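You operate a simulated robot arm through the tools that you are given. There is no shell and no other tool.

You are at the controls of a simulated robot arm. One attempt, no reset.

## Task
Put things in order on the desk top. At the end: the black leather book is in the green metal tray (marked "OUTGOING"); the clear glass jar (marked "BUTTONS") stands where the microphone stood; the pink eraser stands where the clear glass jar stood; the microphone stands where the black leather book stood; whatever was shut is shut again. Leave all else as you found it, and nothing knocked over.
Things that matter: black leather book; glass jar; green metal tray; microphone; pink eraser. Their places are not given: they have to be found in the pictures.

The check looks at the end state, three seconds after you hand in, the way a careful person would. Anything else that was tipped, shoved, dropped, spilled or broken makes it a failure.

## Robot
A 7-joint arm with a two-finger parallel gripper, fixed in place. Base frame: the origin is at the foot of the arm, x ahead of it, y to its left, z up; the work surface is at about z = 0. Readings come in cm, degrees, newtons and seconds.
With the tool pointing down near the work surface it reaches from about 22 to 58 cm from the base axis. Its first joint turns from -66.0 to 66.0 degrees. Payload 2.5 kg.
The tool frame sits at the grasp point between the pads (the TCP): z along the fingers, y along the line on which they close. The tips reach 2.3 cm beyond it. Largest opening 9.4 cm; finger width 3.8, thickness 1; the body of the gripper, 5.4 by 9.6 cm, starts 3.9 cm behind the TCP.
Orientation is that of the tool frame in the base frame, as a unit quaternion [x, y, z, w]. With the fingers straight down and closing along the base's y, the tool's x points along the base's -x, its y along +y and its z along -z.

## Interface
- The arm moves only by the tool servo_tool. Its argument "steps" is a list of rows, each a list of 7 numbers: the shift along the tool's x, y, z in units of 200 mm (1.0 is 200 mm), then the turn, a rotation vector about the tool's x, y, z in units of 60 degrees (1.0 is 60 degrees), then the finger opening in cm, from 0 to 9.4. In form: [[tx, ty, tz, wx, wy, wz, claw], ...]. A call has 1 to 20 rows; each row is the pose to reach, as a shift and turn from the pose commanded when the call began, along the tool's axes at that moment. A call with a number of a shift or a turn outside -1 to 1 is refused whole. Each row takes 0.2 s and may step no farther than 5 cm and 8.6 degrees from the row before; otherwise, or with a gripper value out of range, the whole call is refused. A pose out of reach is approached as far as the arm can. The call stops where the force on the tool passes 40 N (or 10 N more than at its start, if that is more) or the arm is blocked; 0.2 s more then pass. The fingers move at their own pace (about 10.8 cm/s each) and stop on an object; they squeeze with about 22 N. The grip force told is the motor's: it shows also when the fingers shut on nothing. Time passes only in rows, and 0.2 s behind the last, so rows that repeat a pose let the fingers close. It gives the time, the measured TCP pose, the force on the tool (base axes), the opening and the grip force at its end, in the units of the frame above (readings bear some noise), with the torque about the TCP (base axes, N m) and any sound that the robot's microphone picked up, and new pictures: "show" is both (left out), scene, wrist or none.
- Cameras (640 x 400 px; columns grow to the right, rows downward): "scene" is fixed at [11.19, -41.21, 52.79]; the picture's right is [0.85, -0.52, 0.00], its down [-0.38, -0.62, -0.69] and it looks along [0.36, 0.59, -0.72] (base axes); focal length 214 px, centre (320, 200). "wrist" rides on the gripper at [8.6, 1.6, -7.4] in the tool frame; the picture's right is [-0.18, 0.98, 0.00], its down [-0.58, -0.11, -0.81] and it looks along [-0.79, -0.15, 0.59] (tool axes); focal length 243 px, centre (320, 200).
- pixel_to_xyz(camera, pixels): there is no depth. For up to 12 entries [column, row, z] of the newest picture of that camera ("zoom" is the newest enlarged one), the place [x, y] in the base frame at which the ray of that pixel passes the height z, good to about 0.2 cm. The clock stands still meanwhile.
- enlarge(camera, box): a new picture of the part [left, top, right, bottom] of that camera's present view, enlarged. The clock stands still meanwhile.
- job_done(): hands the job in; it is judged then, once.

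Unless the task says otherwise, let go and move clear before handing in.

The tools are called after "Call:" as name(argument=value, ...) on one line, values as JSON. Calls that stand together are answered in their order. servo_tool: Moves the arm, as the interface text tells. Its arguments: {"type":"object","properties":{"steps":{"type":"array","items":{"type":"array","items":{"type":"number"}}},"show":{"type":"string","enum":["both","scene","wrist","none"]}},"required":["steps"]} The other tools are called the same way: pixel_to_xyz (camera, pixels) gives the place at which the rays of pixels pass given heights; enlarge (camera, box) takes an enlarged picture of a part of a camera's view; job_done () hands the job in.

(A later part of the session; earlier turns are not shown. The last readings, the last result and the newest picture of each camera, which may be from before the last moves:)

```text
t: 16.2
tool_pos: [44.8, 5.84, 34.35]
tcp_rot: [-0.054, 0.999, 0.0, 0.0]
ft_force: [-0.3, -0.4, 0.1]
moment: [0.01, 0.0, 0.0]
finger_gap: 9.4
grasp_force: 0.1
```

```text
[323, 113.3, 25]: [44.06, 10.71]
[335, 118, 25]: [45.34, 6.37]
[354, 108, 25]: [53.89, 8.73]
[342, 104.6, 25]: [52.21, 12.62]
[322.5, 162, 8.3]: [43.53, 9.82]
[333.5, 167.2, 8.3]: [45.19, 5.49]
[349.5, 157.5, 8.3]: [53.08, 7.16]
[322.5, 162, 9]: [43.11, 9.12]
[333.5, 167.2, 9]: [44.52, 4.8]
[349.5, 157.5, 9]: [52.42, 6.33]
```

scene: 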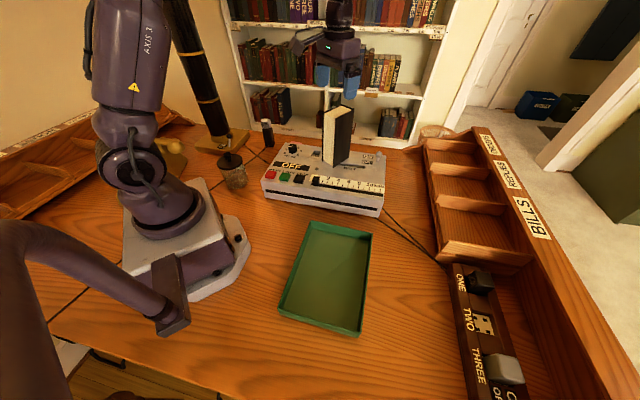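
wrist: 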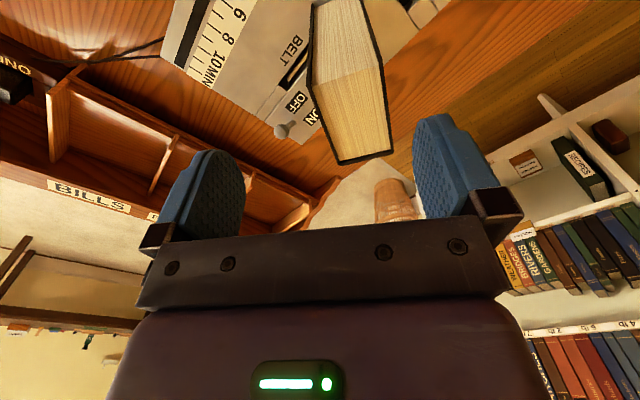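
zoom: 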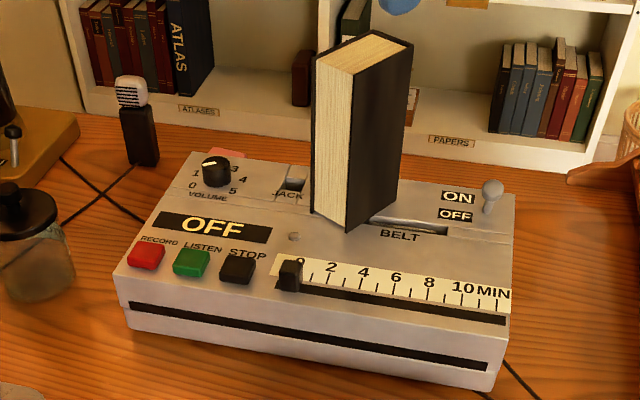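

The book is centred at (48.26, 8.42), yaw 15°, top at 25.2. I'll align over it and descend for a centred, deeper grasp.

Call:
servo_tool(steps=[[-0.06, 0.036, 0, 0, 0, -0.05, 9.4], [-0.12, 0.073, 0, 0, 0, -0.1, 9.4], [-0.185, 0.109, 0, 0, 0, -0.15, 9.4], [-0.185, 0.109, 0.1, 0, 0, -0.15, 9.4], [-0.185, 0.109, 0.2, 0, 0, -0.15, 9.4], [-0.185, 0.109, 0.3, 0, 0, -0.15, 9.4], [-0.185, 0.109, 0.3, 0, 0, -0.15, 9.4]])

```text
t: 17.8
tool_pos: [48.08, 8.59, 28.32]
tcp_rot: [-0.132, 0.991, 0.001, 0.0]
ft_force: [-0.1, 0.1, 0.3]
moment: [0.01, 0.0, -0.03]
finger_gap: 9.4
grasp_force: 0.1
```

scene: 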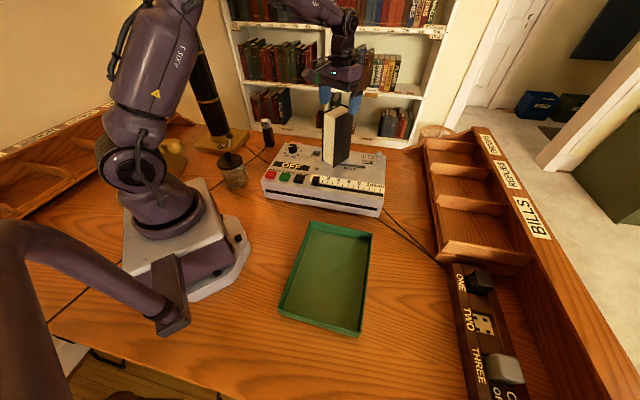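
wrist: 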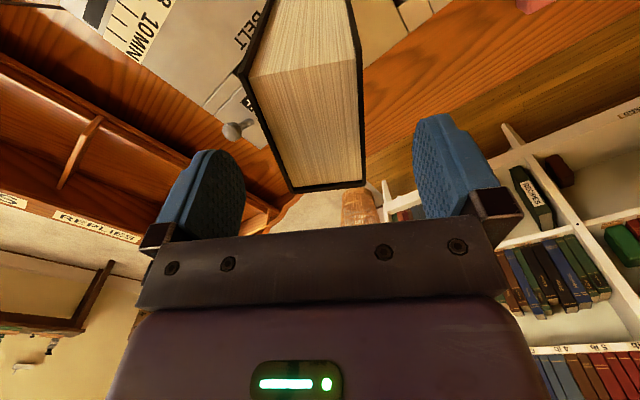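

I'll check the lateral alignment from the top corners before going lower.

Call:
pixel_to_xyz(camera="wrist", pixels=[[237, 72, 25.2], [361, 52, 25.2], [366, 184, 25.2], [291, 192, 25.2]])

```text
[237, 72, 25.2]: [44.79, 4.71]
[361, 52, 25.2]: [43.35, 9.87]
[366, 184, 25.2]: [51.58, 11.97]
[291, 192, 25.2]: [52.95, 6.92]
```

Only 0.2 cm off sideways. I'll correct that, descend to z=22.0 and close.

Call:
servo_tool(steps=[[0, -0.012, 0.08, 0, 0, 0, 9.4], [0, -0.012, 0.16, 0, 0, 0, 9.4], [0, -0.012, 0.24, 0, 0, 0, 9.4], [0, -0.012, 0.316, 0, 0, 0, 9.4], [0, -0.012, 0.316, 0, 0, 0, 9.4], [0, -0.012, 0.316, 0, 0, 0, 7], [0, -0.012, 0.316, 0, 0, 0, 5.5], [0, -0.012, 0.316, 0, 0, 0, 3], [0, -0.012, 0.316, 0, 0, 0, 0], [0, -0.012, 0.316, 0, 0, 0, 0], [0, -0.012, 0.316, 0, 0, 0, 0]])

```text
t: 20.2
tool_pos: [48.11, 8.37, 22.12]
tcp_rot: [-0.132, 0.991, -0.001, 0.0]
ft_force: [-0.6, 0.1, 0.0]
moment: [0.07, -0.06, 0.03]
finger_gap: 5.17
grasp_force: 22.7
```

scene: 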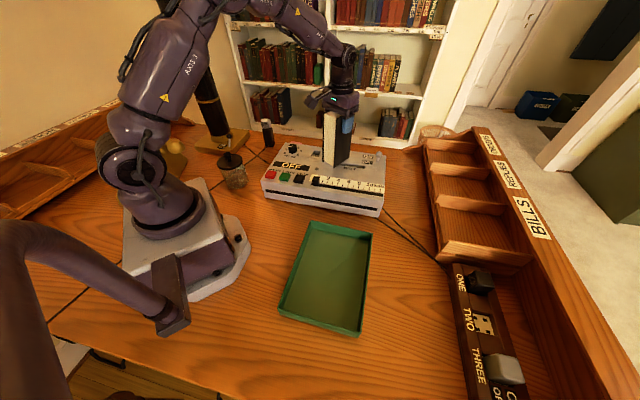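
wrist: 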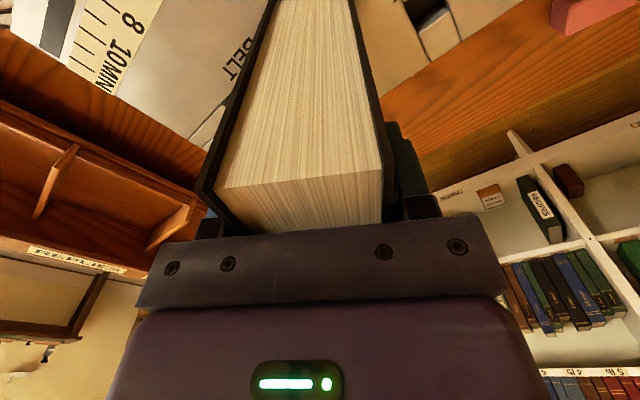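

Gripped at 5.17 cm. I'll lift slowly by 4 cm and check for slip.

Call:
servo_tool(steps=[[0, 0, -0.02, 0, 0, 0, 0], [0, 0, -0.05, 0, 0, 0, 0], [0, 0, -0.08, 0, 0, 0, 0], [0, 0, -0.11, 0, 0, 0, 0], [0, 0, -0.14, 0, 0, 0, 0], [0, 0, -0.17, 0, 0, 0, 0], [0, 0, -0.2, 0, 0, 0, 0], [0, 0, -0.22, 0, 0, 0, 0], [0, 0, -0.22, 0, 0, 0, 0]])

```text
t: 22.2
tool_pos: [48.17, 8.16, 26.33]
tcp_rot: [-0.132, 0.991, 0.0, -0.001]
ft_force: [0.4, 0.9, -5.3]
moment: [-0.01, -0.02, 0.0]
finger_gap: 5.19
grasp_force: 22.2
```

scene: 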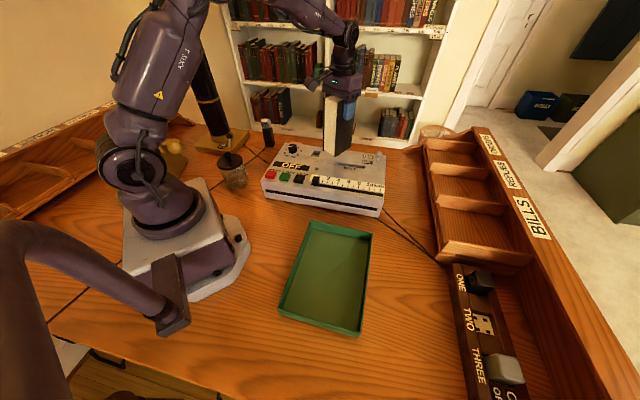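
wrist: 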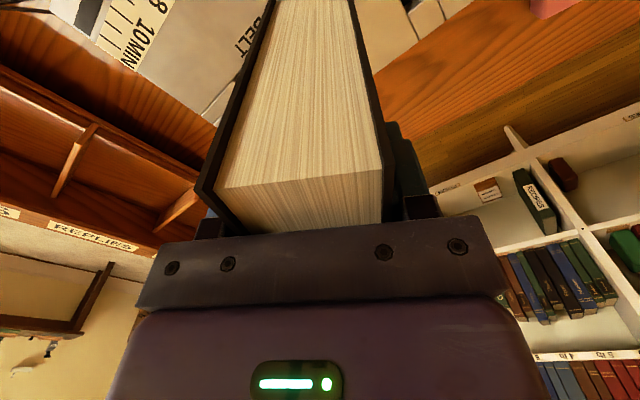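

Held firmly (5.3 N) with no slip. I'll carry it gently, with short rows and slow turning, on the first leg.

Call:
servo_tool(steps=[[0.014, -0.012, -0.002, 0, 0, 0.01, 0], [0.042, -0.035, -0.007, 0, 0, 0.03, 0], [0.08, -0.066, -0.013, 0, 0, 0.057, 0], [0.122, -0.102, -0.02, 0, 0, 0.087, 0], [0.164, -0.137, -0.026, 0, 0, 0.117, 0], [0.206, -0.172, -0.033, 0, 0, 0.147, 0], [0.249, -0.207, -0.04, 0, 0, 0.176, 0], [0.291, -0.242, -0.046, 0, 0, 0.206, 0], [0.333, -0.278, -0.053, 0, 0, 0.236, 0], [0.375, -0.313, -0.06, 0, 0, 0.266, 0], [0.413, -0.344, -0.066, 0, 0, 0.293, 0], [0.446, -0.371, -0.071, 0, 0, 0.316, 0], [0.469, -0.391, -0.075, 0, 0, 0.333, 0]])

```text
t: 25.0
tool_pos: [41.35, -1.66, 27.86]
tcp_rot: [0.042, 0.999, 0.0, 0.0]
ft_force: [0.0, 0.5, -5.1]
moment: [-0.01, 0.03, 0.0]
finger_gap: 5.2
grasp_force: 21.6
```

scene: 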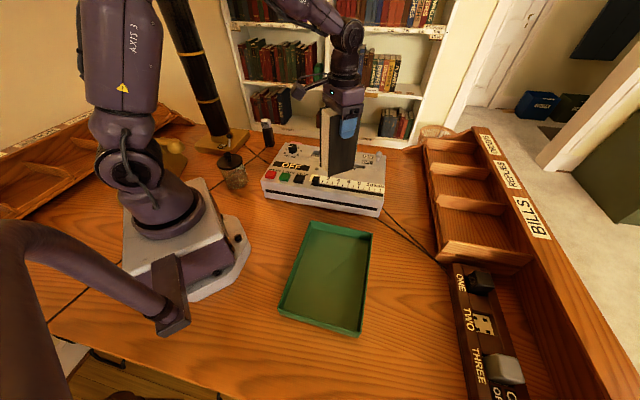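
wrist: 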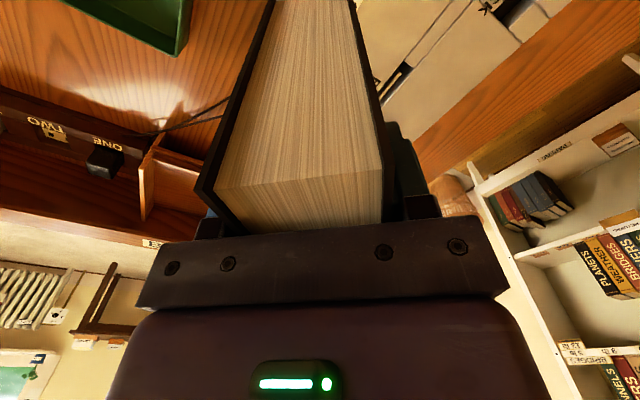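

No slip. Second leg towards the tray.

Call:
servo_tool(steps=[[0.01, -0.017, 0, 0, 0, 0.01, 0], [0.031, -0.052, 0, 0, 0, 0.03, 0], [0.059, -0.097, 0, 0, 0, 0.057, 0], [0.09, -0.149, 0, 0, 0, 0.087, 0], [0.121, -0.201, 0, 0, 0, 0.117, 0], [0.152, -0.252, 0, 0, 0, 0.147, 0], [0.183, -0.304, 0, 0, 0, 0.176, 0], [0.215, -0.355, 0, 0, 0, 0.206, 0], [0.246, -0.407, 0, 0, 0, 0.236, 0], [0.277, -0.458, 0, 0, 0, 0.266, 0], [0.304, -0.504, 0, 0, 0, 0.293, 0], [0.329, -0.544, 0, 0, 0, 0.316, 0], [0.346, -0.573, 0, 0, 0, 0.333, 0]])

```text
t: 27.8
tool_pos: [33.32, -12.72, 27.68]
tcp_rot: [0.215, 0.977, -0.001, -0.001]
ft_force: [-0.6, -0.5, -5.0]
moment: [0.0, -0.01, 0.03]
finger_gap: 5.16
grasp_force: 22.0
```

scene: 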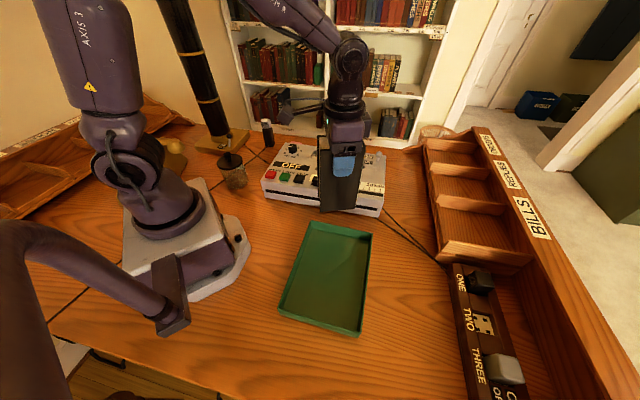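
wrist: 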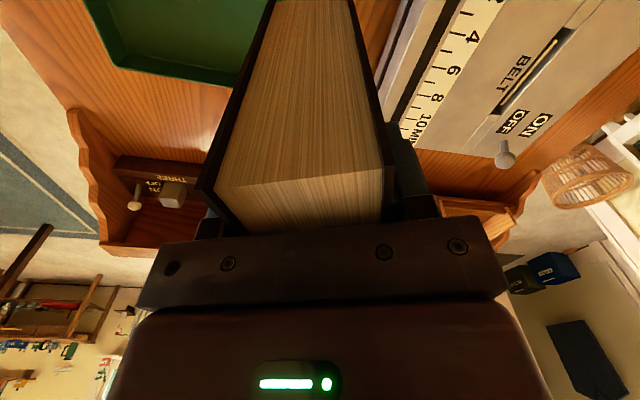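

Still gripped. The third leg brings it over the tray centre.

Call:
servo_tool(steps=[[0.004, -0.017, 0, 0, 0, 0.01, 0], [0.011, -0.05, 0, 0, 0, 0.03, 0], [0.02, -0.094, 0, 0, 0, 0.057, 0], [0.031, -0.144, 0, 0, 0, 0.087, 0], [0.042, -0.194, 0, 0, 0, 0.117, 0], [0.052, -0.244, 0, 0, 0, 0.147, 0], [0.063, -0.294, 0, 0, 0, 0.176, 0], [0.074, -0.344, 0, 0, 0, 0.206, 0], [0.084, -0.394, 0, 0, 0, 0.236, 0], [0.095, -0.444, 0, 0, 0, 0.266, 0], [0.105, -0.488, 0, 0, 0, 0.293, 0], [0.113, -0.527, 0, 0, 0, 0.316, 0], [0.119, -0.555, 0, 0, 0, 0.337, 0]])

```text
t: 30.6
tool_pos: [26.57, -21.79, 27.76]
tcp_rot: [0.384, 0.923, 0.001, 0.0]
ft_force: [-0.5, -0.7, -4.6]
moment: [0.01, 0.0, -0.01]
finger_gap: 5.2
grasp_force: 22.2
```

scene: 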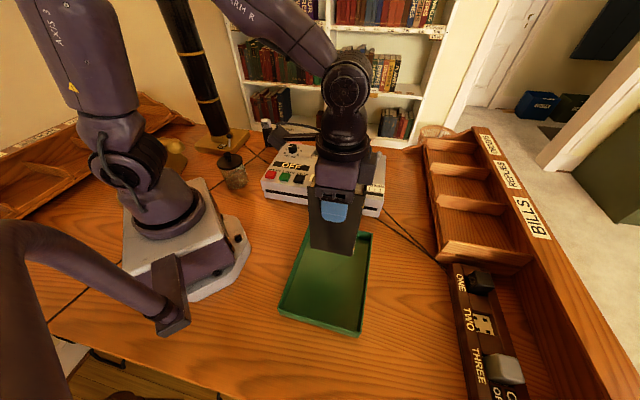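
wrist: 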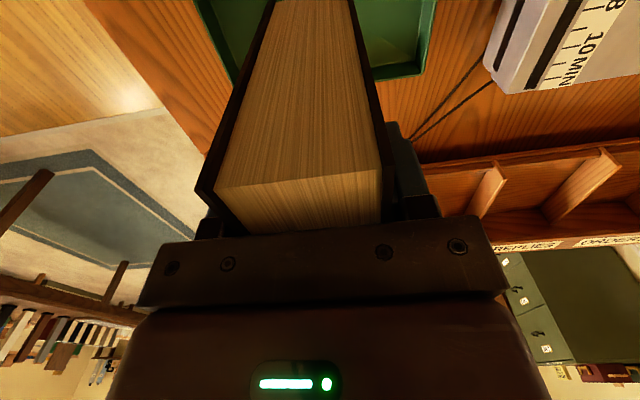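

The book is above the tray centre with its bottom at about z=13.8. I'll lower it to just above the tray floor.

Call:
servo_tool(steps=[[0, 0, 0.02, 0, 0, 0, 0], [0, 0, 0.07, 0, 0, 0, 0], [0, 0, 0.13, 0, 0, 0, 0], [0, 0, 0.2, 0, 0, 0, 0], [0, 0, 0.27, 0, 0, 0, 0], [0, 0, 0.34, 0, 0, 0, 0], [0, 0, 0.41, 0, 0, 0, 0], [0, 0, 0.48, 0, 0, 0, 0], [0, 0, 0.54, 0, 0, 0, 0], [0, 0, 0.59, 0, 0, 0, 0], [0, 0, 0.62, 0, 0, 0, 0], [0, 0, 0.62, 0, 0, 0, 0]])

```text
t: 33.2
tool_pos: [26.47, -21.7, 15.4]
tcp_rot: [0.383, 0.924, 0.001, 0.0]
ft_force: [-0.5, -0.6, -3.8]
moment: [-0.05, 0.03, 0.01]
finger_gap: 5.19
grasp_force: 22.3
```

scene: 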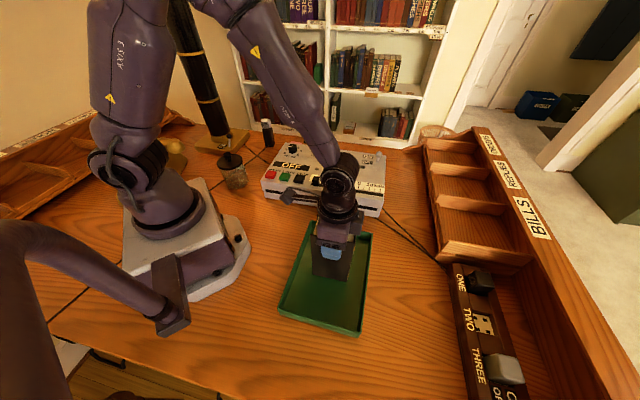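
wrist: 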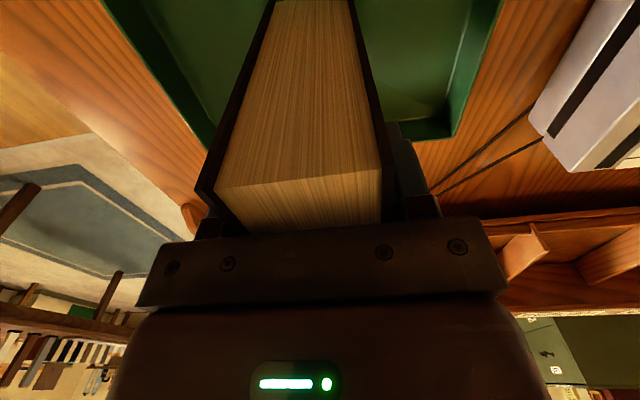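

At z=15.4 it has not touched yet. I'll lower in small steps and watch the force.

Call:
servo_tool(steps=[[0, 0, 0.01, 0, 0, 0, 0], [0, 0, 0.02, 0, 0, 0, 0], [0, 0, 0.03, 0, 0, 0, 0], [0, 0, 0.04, 0, 0, 0, 0], [0, 0, 0.04, 0, 0, 0, 0]], show="scene")

Call:
enlarge(camera="scene", box=[260, 180, 400, 350])

```text
t: 34.4
tool_pos: [26.47, -21.51, 14.65]
tcp_rot: [0.383, 0.924, 0.0, 0.0]
ft_force: [0.4, 0.4, -5.2]
moment: [0.01, 0.0, -0.02]
finger_gap: 5.19
grasp_force: 22.1
```

scene: 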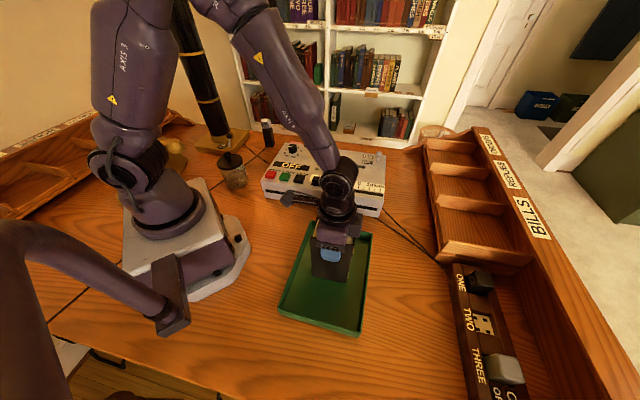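

```text
2.35 times, centred on (330, 265) of scene
```

zoom: 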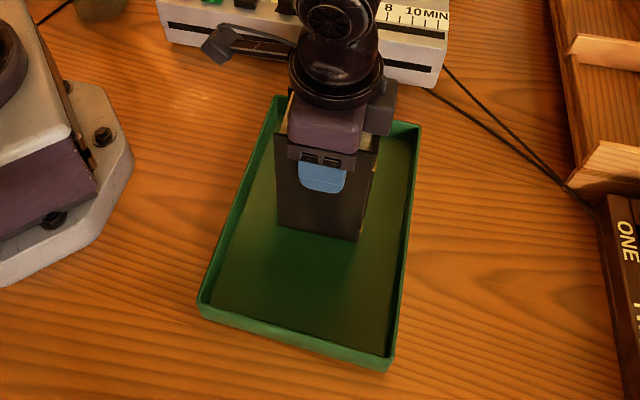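

Almost there; still the full 5.2 N weight. I'll lower on in 1 mm steps.

Call:
servo_tool(steps=[[0, 0, 0.005, 0, 0, 0, 0], [0, 0, 0.01, 0, 0, 0, 0], [0, 0, 0.015, 0, 0, 0, 0], [0, 0, 0.02, 0, 0, 0, 0], [0, 0, 0.02, 0, 0, 0, 0]], show="none")

```text
t: 35.6
tool_pos: [26.49, -21.73, 14.2]
tcp_rot: [0.382, 0.924, 0.0, -0.001]
ft_force: [0.3, -1.0, -4.5]
moment: [-0.04, 0.02, 0.01]
finger_gap: 5.17
grasp_force: 21.9
```

Call:
servo_tool(steps=[[0, 0, 0.004, 0, 0, 0, 0], [0, 0, 0.008, 0, 0, 0, 0], [0, 0, 0.012, 0, 0, 0, 0], [0, 0, 0.012, 0, 0, 0, 0]], show="none")

```text
t: 36.6
tool_pos: [26.66, -21.75, 14.05]
tcp_rot: [0.383, 0.924, 0.0, 0.001]
ft_force: [-5.5, 3.7, 21.9]
moment: [0.02, 0.24, -0.07]
finger_gap: 5.17
grasp_force: 21.9
```

The book has touched down (22 N upward). I'll ease up 1 mm to relieve the pressing, then open the fingers gently.

Call:
servo_tool(steps=[[0, 0, -0.006, 0, 0, 0, 0], [0, 0, -0.006, 0, 0, 0, 0], [0, 0, -0.006, 0, 0, 0, 5.4], [0, 0, -0.006, 0, 0, 0, 6], [0, 0, -0.006, 0, 0, 0, 7.5], [0, 0, -0.006, 0, 0, 0, 9.4], [0, 0, -0.006, 0, 0, 0, 9.4]])

```text
t: 38.2
tool_pos: [26.52, -21.67, 14.17]
tcp_rot: [0.383, 0.924, 0.0, 0.0]
ft_force: [0.7, 0.5, 0.1]
moment: [0.0, 0.02, -0.02]
finger_gap: 9.41
grasp_force: 0.1
```

scene: 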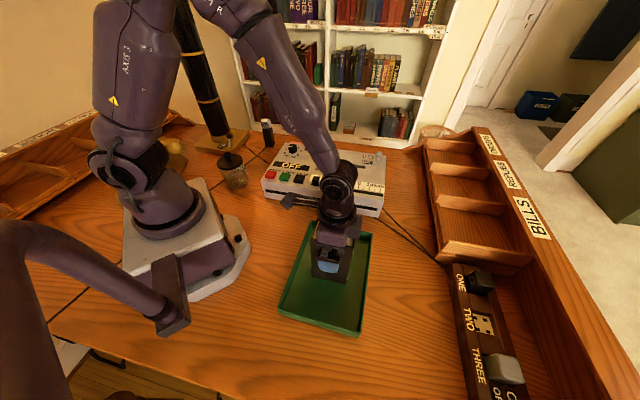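
wrist: 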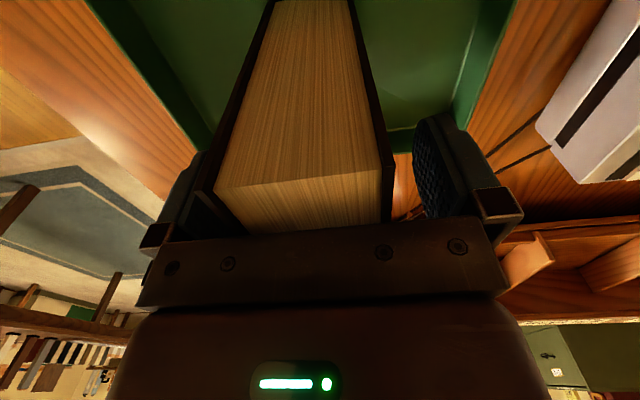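

Released with the book standing steady. I'll raise the gripper straight up and clear.

Call:
servo_tool(steps=[[0, 0, -0.04, 0, 0, 0, 9.4], [0, 0, -0.12, 0, 0, 0, 9.4], [0, 0, -0.22, 0, 0, 0, 9.4], [0, 0, -0.34, 0, 0, 0, 9.4], [0, 0, -0.46, 0, 0, 0, 9.4], [0, 0, -0.58, 0, 0, 0, 9.4], [0, 0, -0.7, 0, 0, 0, 9.4], [0, 0, -0.75, 0, 0, 0, 9.4], [0, 0, -0.75, 0, 0, 0, 9.4]])

Call:
enlarge(camera="scene", box=[260, 180, 400, 350])

Call:
enlarge(camera="scene", box=[255, 95, 395, 220])

```text
t: 40.2
tool_pos: [26.56, -21.7, 29.02]
tcp_rot: [0.383, 0.924, 0.0, 0.0]
ft_force: [1.4, -0.4, 0.7]
moment: [0.01, 0.03, 0.03]
finger_gap: 9.39
grasp_force: 0.1
```

scene: 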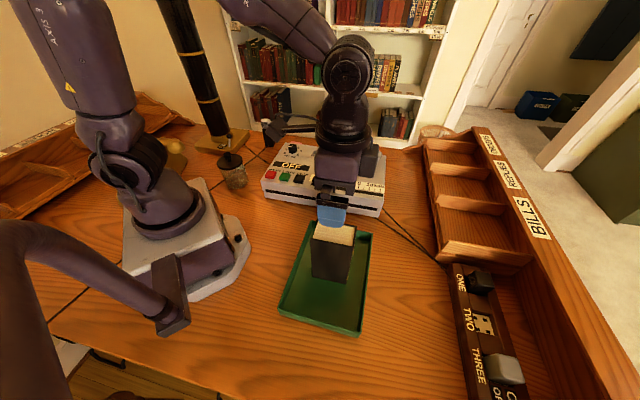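
wrist: 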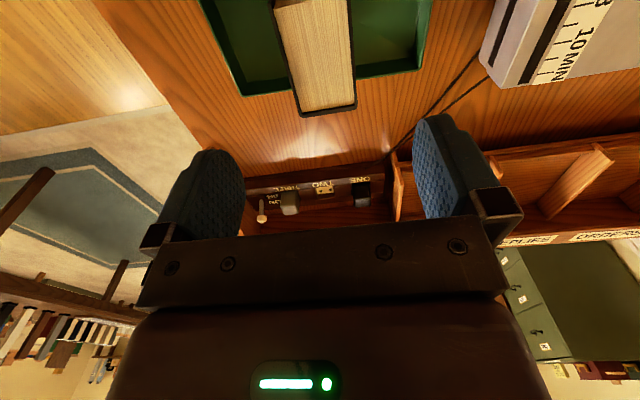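

```text
2.35 times, centred on (330, 265) of scene
```

zoom: 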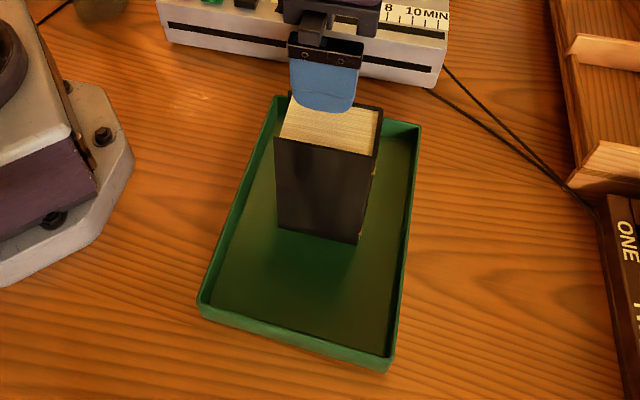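

```text
3.20 times, centred on (325, 158) of scene
```

zoom: 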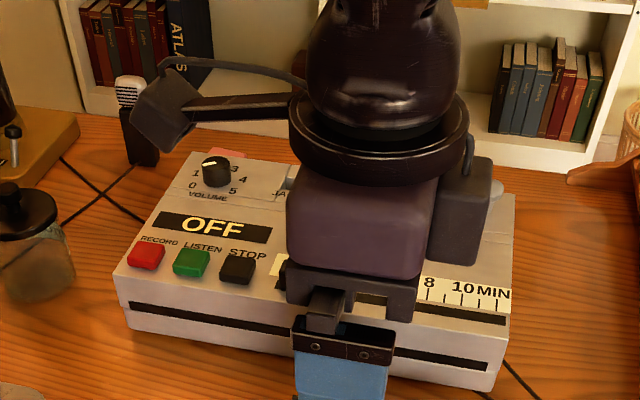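

The book stands upright in the tray and the recorder looks unchanged. Next is the microphone; I'll measure the lamp's base and column for clearance.

Call:
enlarge(camera="scene", box=[150, 0, 300, 170])

Call:
pixel_to_xyz(camera="scene", pixels=[[250, 135.6, 2.5], [250, 133, 2.5], [225, 153, 2.5], [195, 147, 2.5], [220, 132, 5], [216, 110, 12], [222, 135, 3], [208, 100, 20], [241, 134, 7], [243, 144, 3]])

```text
2.35 times, centred on (225, 85) of scene
```

zoom: 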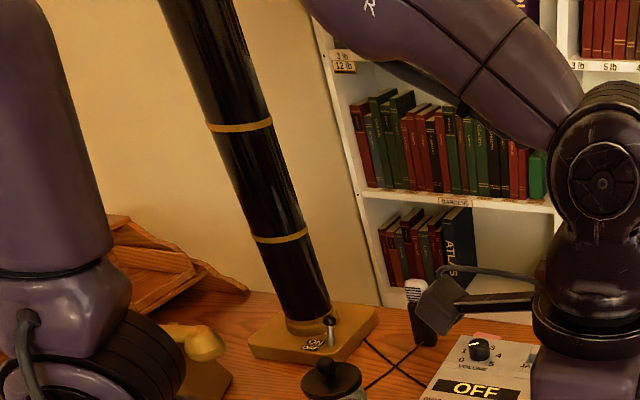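

```text
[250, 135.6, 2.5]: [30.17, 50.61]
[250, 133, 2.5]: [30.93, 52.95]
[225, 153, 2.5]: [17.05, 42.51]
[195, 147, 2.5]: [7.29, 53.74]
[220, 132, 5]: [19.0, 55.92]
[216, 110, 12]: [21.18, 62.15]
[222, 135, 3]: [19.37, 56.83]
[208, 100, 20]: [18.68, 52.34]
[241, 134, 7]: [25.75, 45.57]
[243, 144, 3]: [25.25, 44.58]
```

Lamp clearance is fine: the nearest base corner is about (29,50). I'll swing the arm across towards the microphone at a safe height.

Call:
servo_tool(steps=[[0.02, 0.12, 0, 0, 0, -0.1, 9.4], [0.055, 0.3, 0, 0, 0, -0.21, 9.4], [0.09, 0.48, 0, 0, 0, -0.33, 9.4], [0.125, 0.66, 0, 0, 0, -0.45, 9.4], [0.16, 0.84, 0, 0, 0, -0.57, 9.4], [0.186, 0.995, 0, 0, 0, -0.667, 9.4], [0.186, 0.995, 0, 0, 0, -0.667, 9.4]], show="none")

```text
t: 41.8
tool_pos: [38.01, -4.91, 29.4]
tcp_rot: [0.043, 0.999, 0.0, 0.0]
ft_force: [-0.1, 0.2, 0.1]
moment: [0.02, -0.03, -0.01]
finger_gap: 9.4
grasp_force: 0.1
```

Call:
servo_tool(steps=[[0, 0.12, 0, 0, 0, -0.08, 9.4], [-0.005, 0.3, 0, 0, 0, -0.17, 9.4], [-0.008, 0.48, 0, 0, 0, -0.26, 9.4], [-0.01, 0.66, 0, 0, 0, -0.35, 9.4], [-0.013, 0.84, 0, 0, 0, -0.44, 9.4], [-0.015, 0.975, 0, 0, 0, -0.5, 9.4], [-0.015, 0.975, 0, 0, 0, -0.5, 9.4]], show="none")

```text
t: 43.4
tool_pos: [40.05, 14.48, 29.18]
tcp_rot: [-0.218, 0.976, 0.0, 0.0]
ft_force: [-0.3, 0.5, -0.4]
moment: [0.02, 0.0, -0.03]
finger_gap: 9.41
grasp_force: 0.0
```

Call:
servo_tool(steps=[[0.003, 0.12, 0.02, 0, 0, -0.06, 9.4], [0.01, 0.3, 0.05, 0, 0, -0.13, 9.4], [0.018, 0.48, 0.08, 0, 0, -0.2, 9.4], [0.025, 0.66, 0.11, 0, 0, -0.27, 9.4], [0.032, 0.84, 0.14, 0, 0, -0.33, 9.4], [0.037, 0.985, 0.16, 0, 0, -0.38, 9.4], [0.037, 0.985, 0.16, 0, 0, -0.38, 9.4]])

```text
t: 45.0
tool_pos: [30.89, 31.83, 25.77]
tcp_rot: [-0.405, 0.914, 0.0, -0.001]
ft_force: [0.2, -0.2, -0.1]
moment: [0.02, 0.01, -0.01]
finger_gap: 9.42
grasp_force: 0.0
```

scene: 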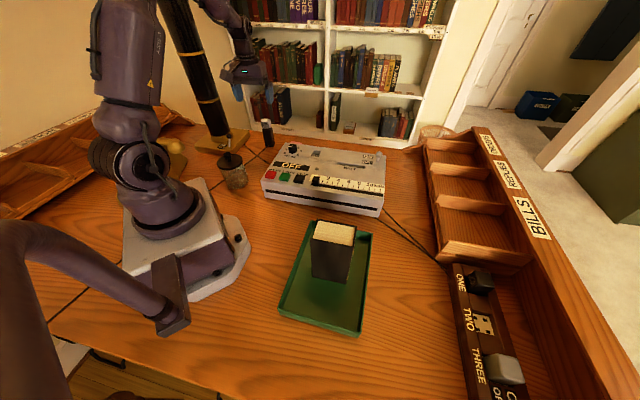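
wrist: 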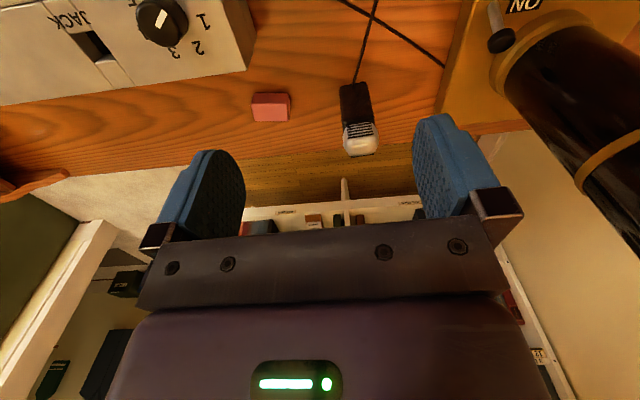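

The mic is at wrist (358,115). I'll zoom in for its shape and its base and head positions.

Call:
enlarge(camera="wrist", box=[310, 60, 410, 170])

Call:
enlarge(camera="scene", box=[250, 110, 290, 155])

```text
3.64 times, centred on (360, 115) of wrist
```

zoom: 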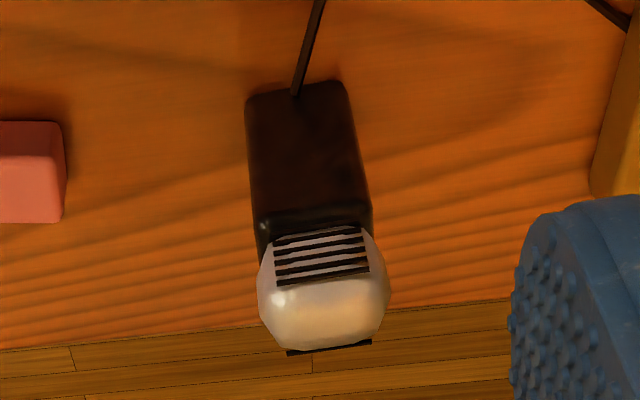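

```text
8.89 times, centred on (270, 132) of scene
```

zoom: 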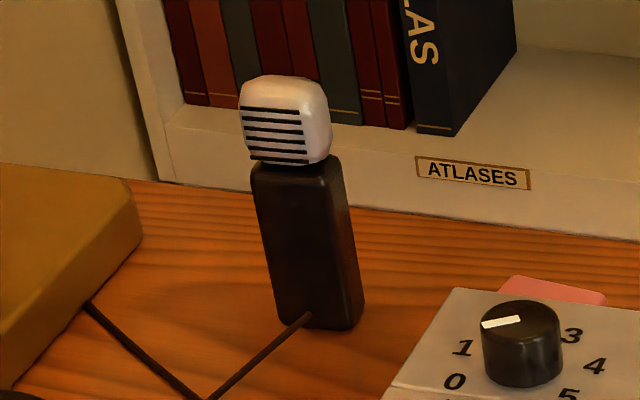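

Call:
pixel_to_xyz(camera="wrist", pixels=[[339.7, 87.5, 0], [367.4, 82.6, 0], [342.7, 140, 10.8], [379.5, 137, 10.8], [342.7, 140, 11.5], [379.5, 137, 11.5], [374.3, 121.9, 8.8], [343, 128, 8.8], [362, 145, 12], [362, 145, 12.5]])

Call:
pixel_to_xyz(camera="scene", pixels=[[265.3, 145.8, 0], [272.5, 146.6, 0], [274.9, 143.8, 0], [262.2, 128.6, 9], [271, 129.8, 9], [266.2, 124.5, 10.8], [261.2, 121, 11.5], [270.5, 121.5, 11.5]])

```text
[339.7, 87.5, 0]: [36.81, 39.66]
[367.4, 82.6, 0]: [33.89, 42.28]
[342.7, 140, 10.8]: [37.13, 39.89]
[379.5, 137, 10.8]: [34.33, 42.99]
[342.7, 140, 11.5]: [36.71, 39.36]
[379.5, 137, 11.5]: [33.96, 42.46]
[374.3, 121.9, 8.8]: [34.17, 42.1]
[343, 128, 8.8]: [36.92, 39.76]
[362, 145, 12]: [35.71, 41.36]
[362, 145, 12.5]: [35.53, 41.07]
```

```text
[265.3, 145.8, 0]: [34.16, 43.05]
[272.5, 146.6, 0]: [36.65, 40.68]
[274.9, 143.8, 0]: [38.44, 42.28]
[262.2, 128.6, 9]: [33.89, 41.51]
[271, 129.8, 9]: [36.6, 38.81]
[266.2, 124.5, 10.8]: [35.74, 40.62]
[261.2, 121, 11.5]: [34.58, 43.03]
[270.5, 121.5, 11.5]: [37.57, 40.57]
```

The mic centre comes to about (36.3, 42.1), its head about 4.2 wide and topping out near z=12. I'll move over it at z≈18.

Call:
servo_tool(steps=[[-0.14, 0.036, 0, 0, 0, 0, 9.4], [-0.28, 0.072, 0.05, 0, 0, 0, 9.4], [-0.42, 0.108, 0.12, 0, 0, 0, 9.4], [-0.53, 0.137, 0.24, 0, 0, 0, 9.4], [-0.562, 0.145, 0.33, 0, 0, 0, 9.4], [-0.562, 0.145, 0.388, 0, 0, 0, 9.4], [-0.562, 0.145, 0.388, 0, 0, 0, 9.4]])

```text
t: 46.6
tool_pos: [36.23, 42.21, 18.18]
tcp_rot: [-0.405, 0.914, 0.0, 0.0]
ft_force: [0.6, -0.2, -0.7]
moment: [-0.04, 0.02, 0.01]
finger_gap: 9.41
grasp_force: 0.2
```

scene: 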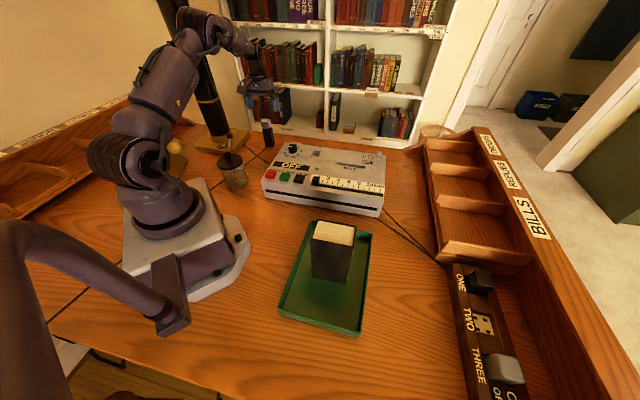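
wrist: 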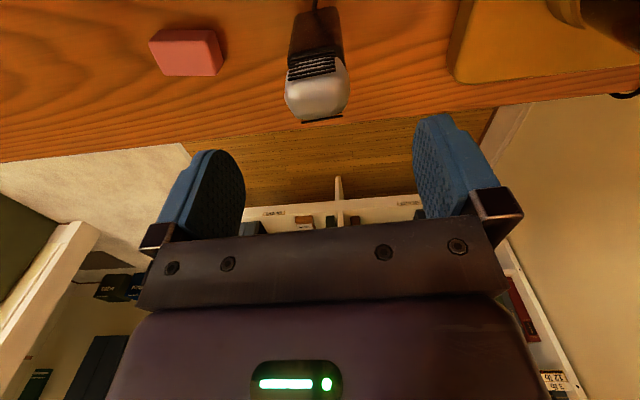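

I'll check the head and base against the gripper centre line from here.

Call:
enlarge(camera="wrist", box=[260, 0, 380, 130])

Call:
pixel_to_xyz(camera="wrist", pixels=[[285, 92, 10], [350, 86, 10], [285, 92, 10.6], [350, 86, 10.6], [317, 8, 0], [320, 122, 10], [318, 118, 11.5]])

```text
3.08 times, centred on (320, 65) of wrist
```

zoom: 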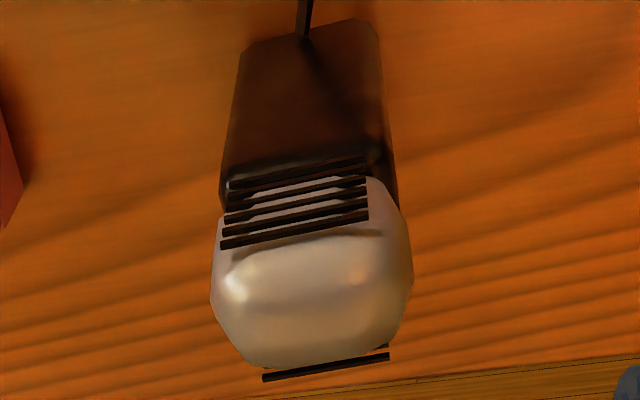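

```text
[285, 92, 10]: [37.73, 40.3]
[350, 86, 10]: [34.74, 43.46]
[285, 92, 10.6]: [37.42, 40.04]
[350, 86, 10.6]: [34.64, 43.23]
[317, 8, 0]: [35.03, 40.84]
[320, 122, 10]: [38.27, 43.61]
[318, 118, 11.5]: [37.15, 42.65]
```

It's only about 2 mm off centre. I'll shift that much and descend to z=8.9, leaving the palm just above the head.

Call:
servo_tool(steps=[[0, -0.01, 0.08, 0, 0, 0, 9.4], [0, -0.01, 0.18, 0, 0, 0, 9.4], [0, -0.01, 0.28, 0, 0, 0, 9.4], [0, -0.01, 0.37, 0, 0, 0, 9.4], [0, -0.01, 0.43, 0, 0, 0, 9.4], [0, -0.01, 0.464, 0, 0, 0, 9.4], [0, -0.01, 0.464, 0, 0, 0, 9.4]])

Call:
enlarge(camera="scene", box=[230, 80, 320, 170])

```text
t: 48.2
tool_pos: [36.42, 42.07, 9.07]
tcp_rot: [-0.405, 0.914, 0.0, 0.0]
ft_force: [-0.1, -0.1, 0.3]
moment: [0.02, 0.01, -0.02]
finger_gap: 9.4
grasp_force: 0.0
```

scene: 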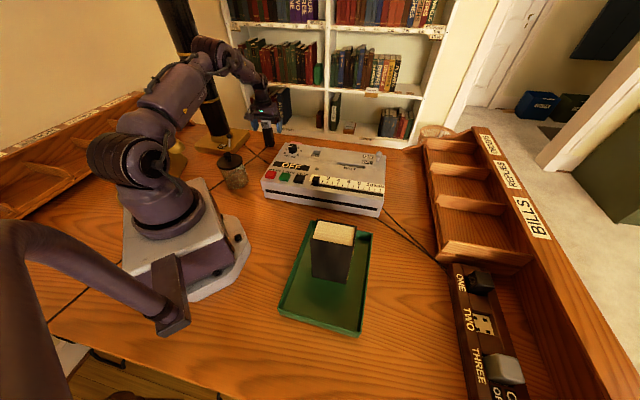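
wrist: 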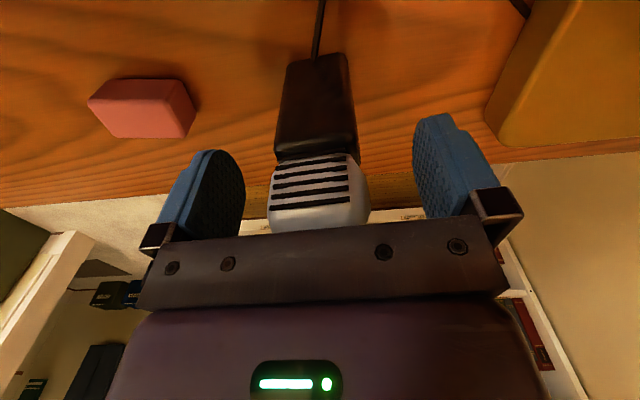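

```text
4.44 times, centred on (275, 125) of scene
```

zoom: 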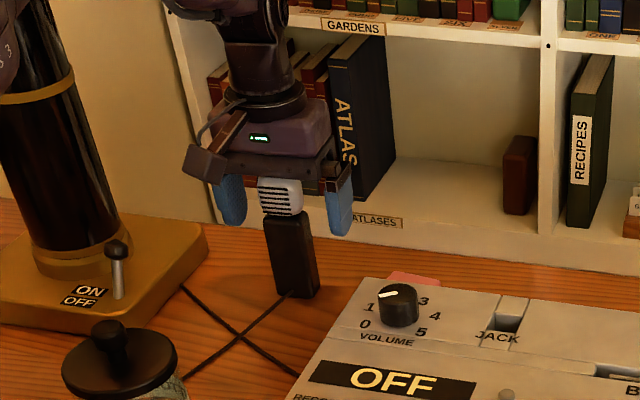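

The mic is centred between the fingers, which straddle its head and upper body. I'll close step by step.

Call:
servo_tool(steps=[[0, 0, 0, 0, 0, 0, 7.5], [0, 0, 0, 0, 0, 0, 6], [0, 0, 0, 0, 0, 0, 5], [0, 0, 0, 0, 0, 0, 4.5], [0, 0, 0, 0, 0, 0, 4], [0, 0, 0, 0, 0, 0, 3.5], [0, 0, 0, 0, 0, 0, 2], [0, 0, 0, 0, 0, 0, 0], [0, 0, 0, 0, 0, 0, 0]])

Call:
enlarge(camera="scene", box=[230, 80, 320, 170])

```text
t: 50.2
tool_pos: [36.38, 42.3, 9.19]
tcp_rot: [-0.405, 0.914, 0.0, 0.0]
ft_force: [-0.7, 1.3, 1.0]
moment: [0.05, 0.09, -0.01]
finger_gap: 4.21
grasp_force: 22.1
```

scene: 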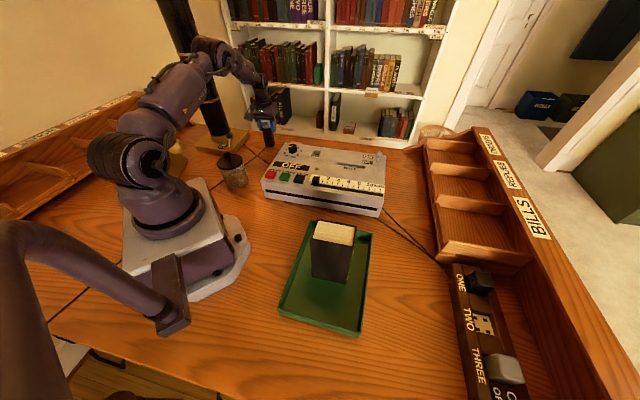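
wrist: 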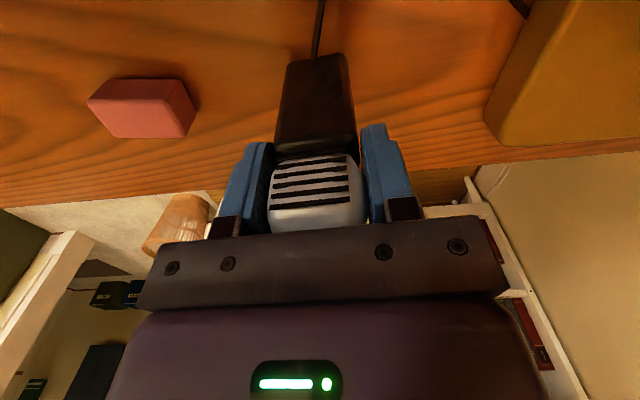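

```text
4.44 times, centred on (275, 125) of scene
```

zoom: 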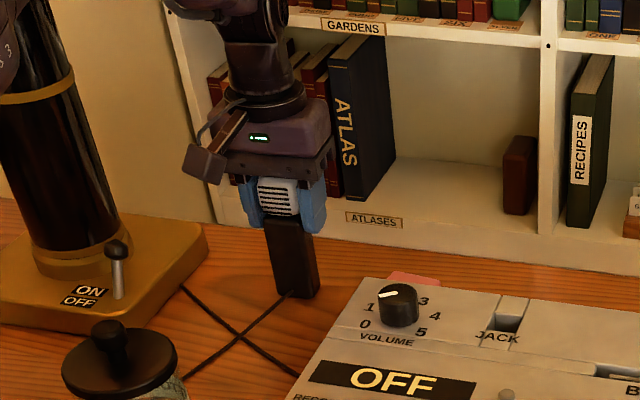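

Gripped at 4.21 cm. I'll lift slowly and check that it hangs straight.

Call:
servo_tool(steps=[[0, 0, -0.015, 0, 0, 0, 0], [0, 0, -0.04, 0, 0, 0, 0], [0, 0, -0.07, 0, 0, 0, 0], [0, 0, -0.11, 0, 0, 0, 0], [0, 0, -0.15, 0, 0, 0, 0], [0, 0, -0.19, 0, 0, 0, 0], [0, 0, -0.23, 0, 0, 0, 0], [0, 0, -0.27, 0, 0, 0, 0], [0, 0, -0.31, 0, 0, 0, 0], [0, 0, -0.34, 0, 0, 0, 0], [0, 0, -0.35, 0, 0, 0, 0]])

Call:
enlarge(camera="scene", box=[230, 80, 320, 170])

```text
t: 52.6
tool_pos: [36.67, 42.16, 15.83]
tcp_rot: [-0.405, 0.914, 0.0, 0.0]
ft_force: [0.3, 0.1, -1.6]
moment: [-0.02, -0.03, 0.0]
finger_gap: 4.23
grasp_force: 22.1
```

scene: 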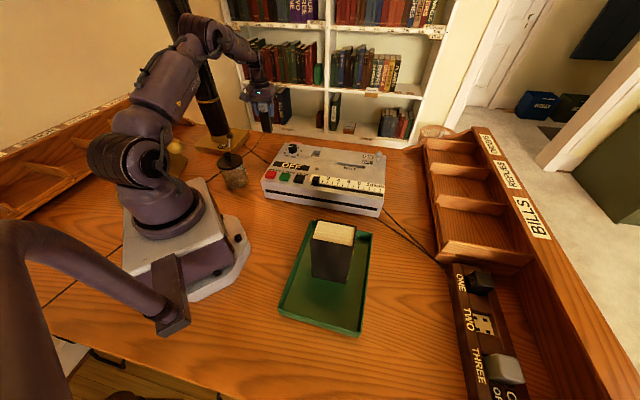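
wrist: 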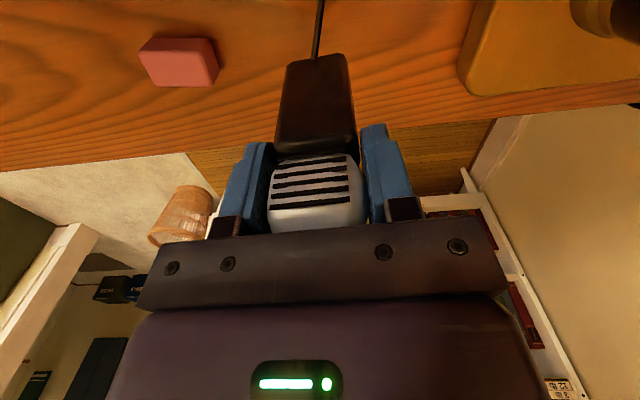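

```text
4.44 times, centred on (275, 125) of scene
```

zoom: 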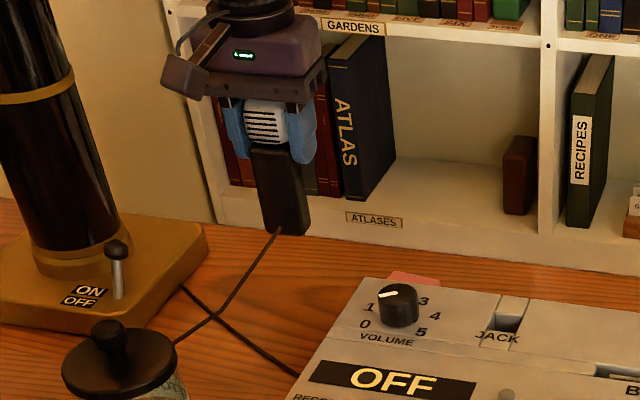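

The mic is up, with its thin cable trailing; the force is only 1.6 N. I'll move it parallel to the recorder's back edge in slow rows, watching the force for cable drag.

Call:
servo_tool(steps=[[0.001, -0.02, 0, 0, 0, 0, 0], [0.004, -0.059, 0, 0, 0, 0, 0], [0.008, -0.11, 0, 0, 0, 0, 0], [0.012, -0.169, 0, 0, 0, 0, 0], [0.017, -0.228, 0, 0, 0, 0, 0], [0.021, -0.286, 0, 0, 0, 0, 0], [0.025, -0.345, 0, 0, 0, 0, 0], [0.03, -0.403, 0, 0, 0, 0, 0], [0.034, -0.462, 0, 0, 0, 0, 0], [0.038, -0.52, 0, 0, 0, 0, 0], [0.042, -0.572, 0, 0, 0, 0, 0], [0.046, -0.618, 0, 0, 0, 0, 0], [0.048, -0.65, 0, 0, 0, 0, 0]])

Call:
enlarge(camera="scene", box=[190, 80, 350, 200])

```text
t: 55.4
tool_pos: [45.49, 32.75, 15.99]
tcp_rot: [-0.405, 0.914, 0.0, 0.0]
ft_force: [-0.9, 0.7, -3.1]
moment: [0.0, -0.01, 0.01]
finger_gap: 4.18
grasp_force: 22.1
```

scene: 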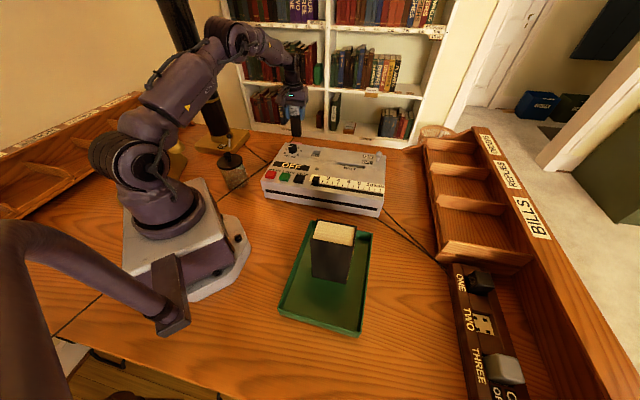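
wrist: 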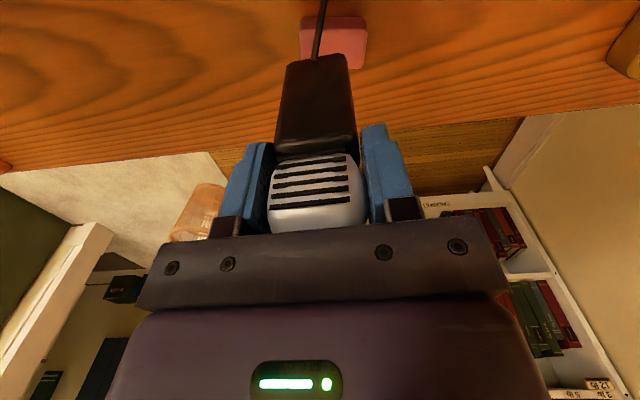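

```text
3.33 times, centred on (270, 140) of scene
```

zoom: 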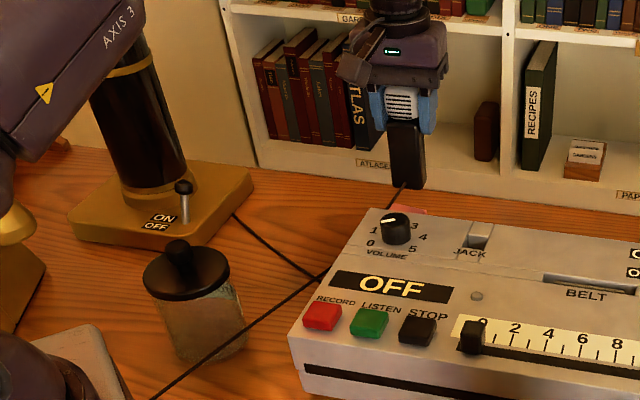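

Grip is steady and the cable trails freely, without disturbing the jar. Second half of the way to the book's old spot.

Call:
servo_tool(steps=[[0.001, -0.02, 0, 0, 0, 0, 0], [0.004, -0.059, 0, 0, 0, 0, 0], [0.008, -0.11, 0, 0, 0, 0, 0], [0.012, -0.169, 0, 0, 0, 0, 0], [0.017, -0.228, 0, 0, 0, 0, 0], [0.021, -0.286, 0, 0, 0, 0, 0], [0.025, -0.345, 0, 0, 0, 0, 0], [0.03, -0.403, 0, 0, 0, 0, 0], [0.034, -0.462, 0, 0, 0, 0, 0], [0.038, -0.52, 0, 0, 0, 0, 0], [0.042, -0.572, 0, 0, 0, 0, 0], [0.046, -0.618, 0, 0, 0, 0, 0], [0.048, -0.65, 0, 0, 0, 0, 0], [0.048, -0.65, 0, 0, 0, 0, 0]])

Call:
enlarge(camera="scene", box=[190, 80, 390, 220])

```text
t: 58.4
tool_pos: [54.45, 23.1, 16.01]
tcp_rot: [-0.406, 0.914, 0.0, -0.001]
ft_force: [0.0, 0.0, -2.2]
moment: [-0.01, 0.01, 0.02]
finger_gap: 4.19
grasp_force: 21.9
```

scene: 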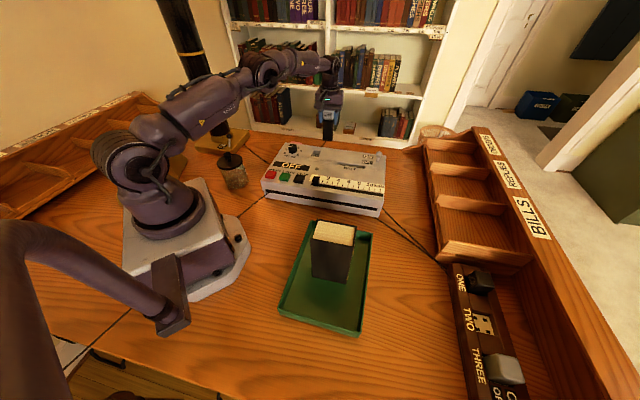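
wrist: 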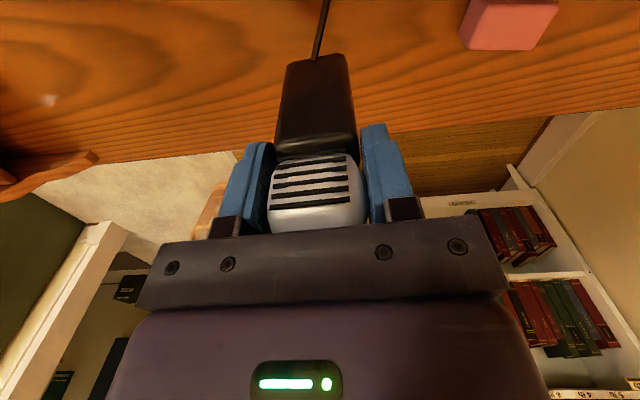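

```text
2.86 times, centred on (290, 150) of scene
```

zoom: 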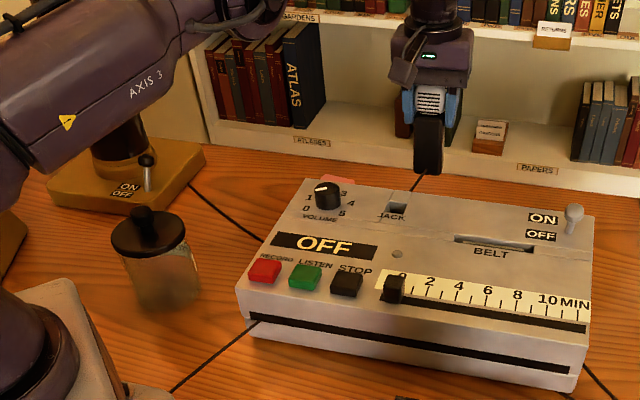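

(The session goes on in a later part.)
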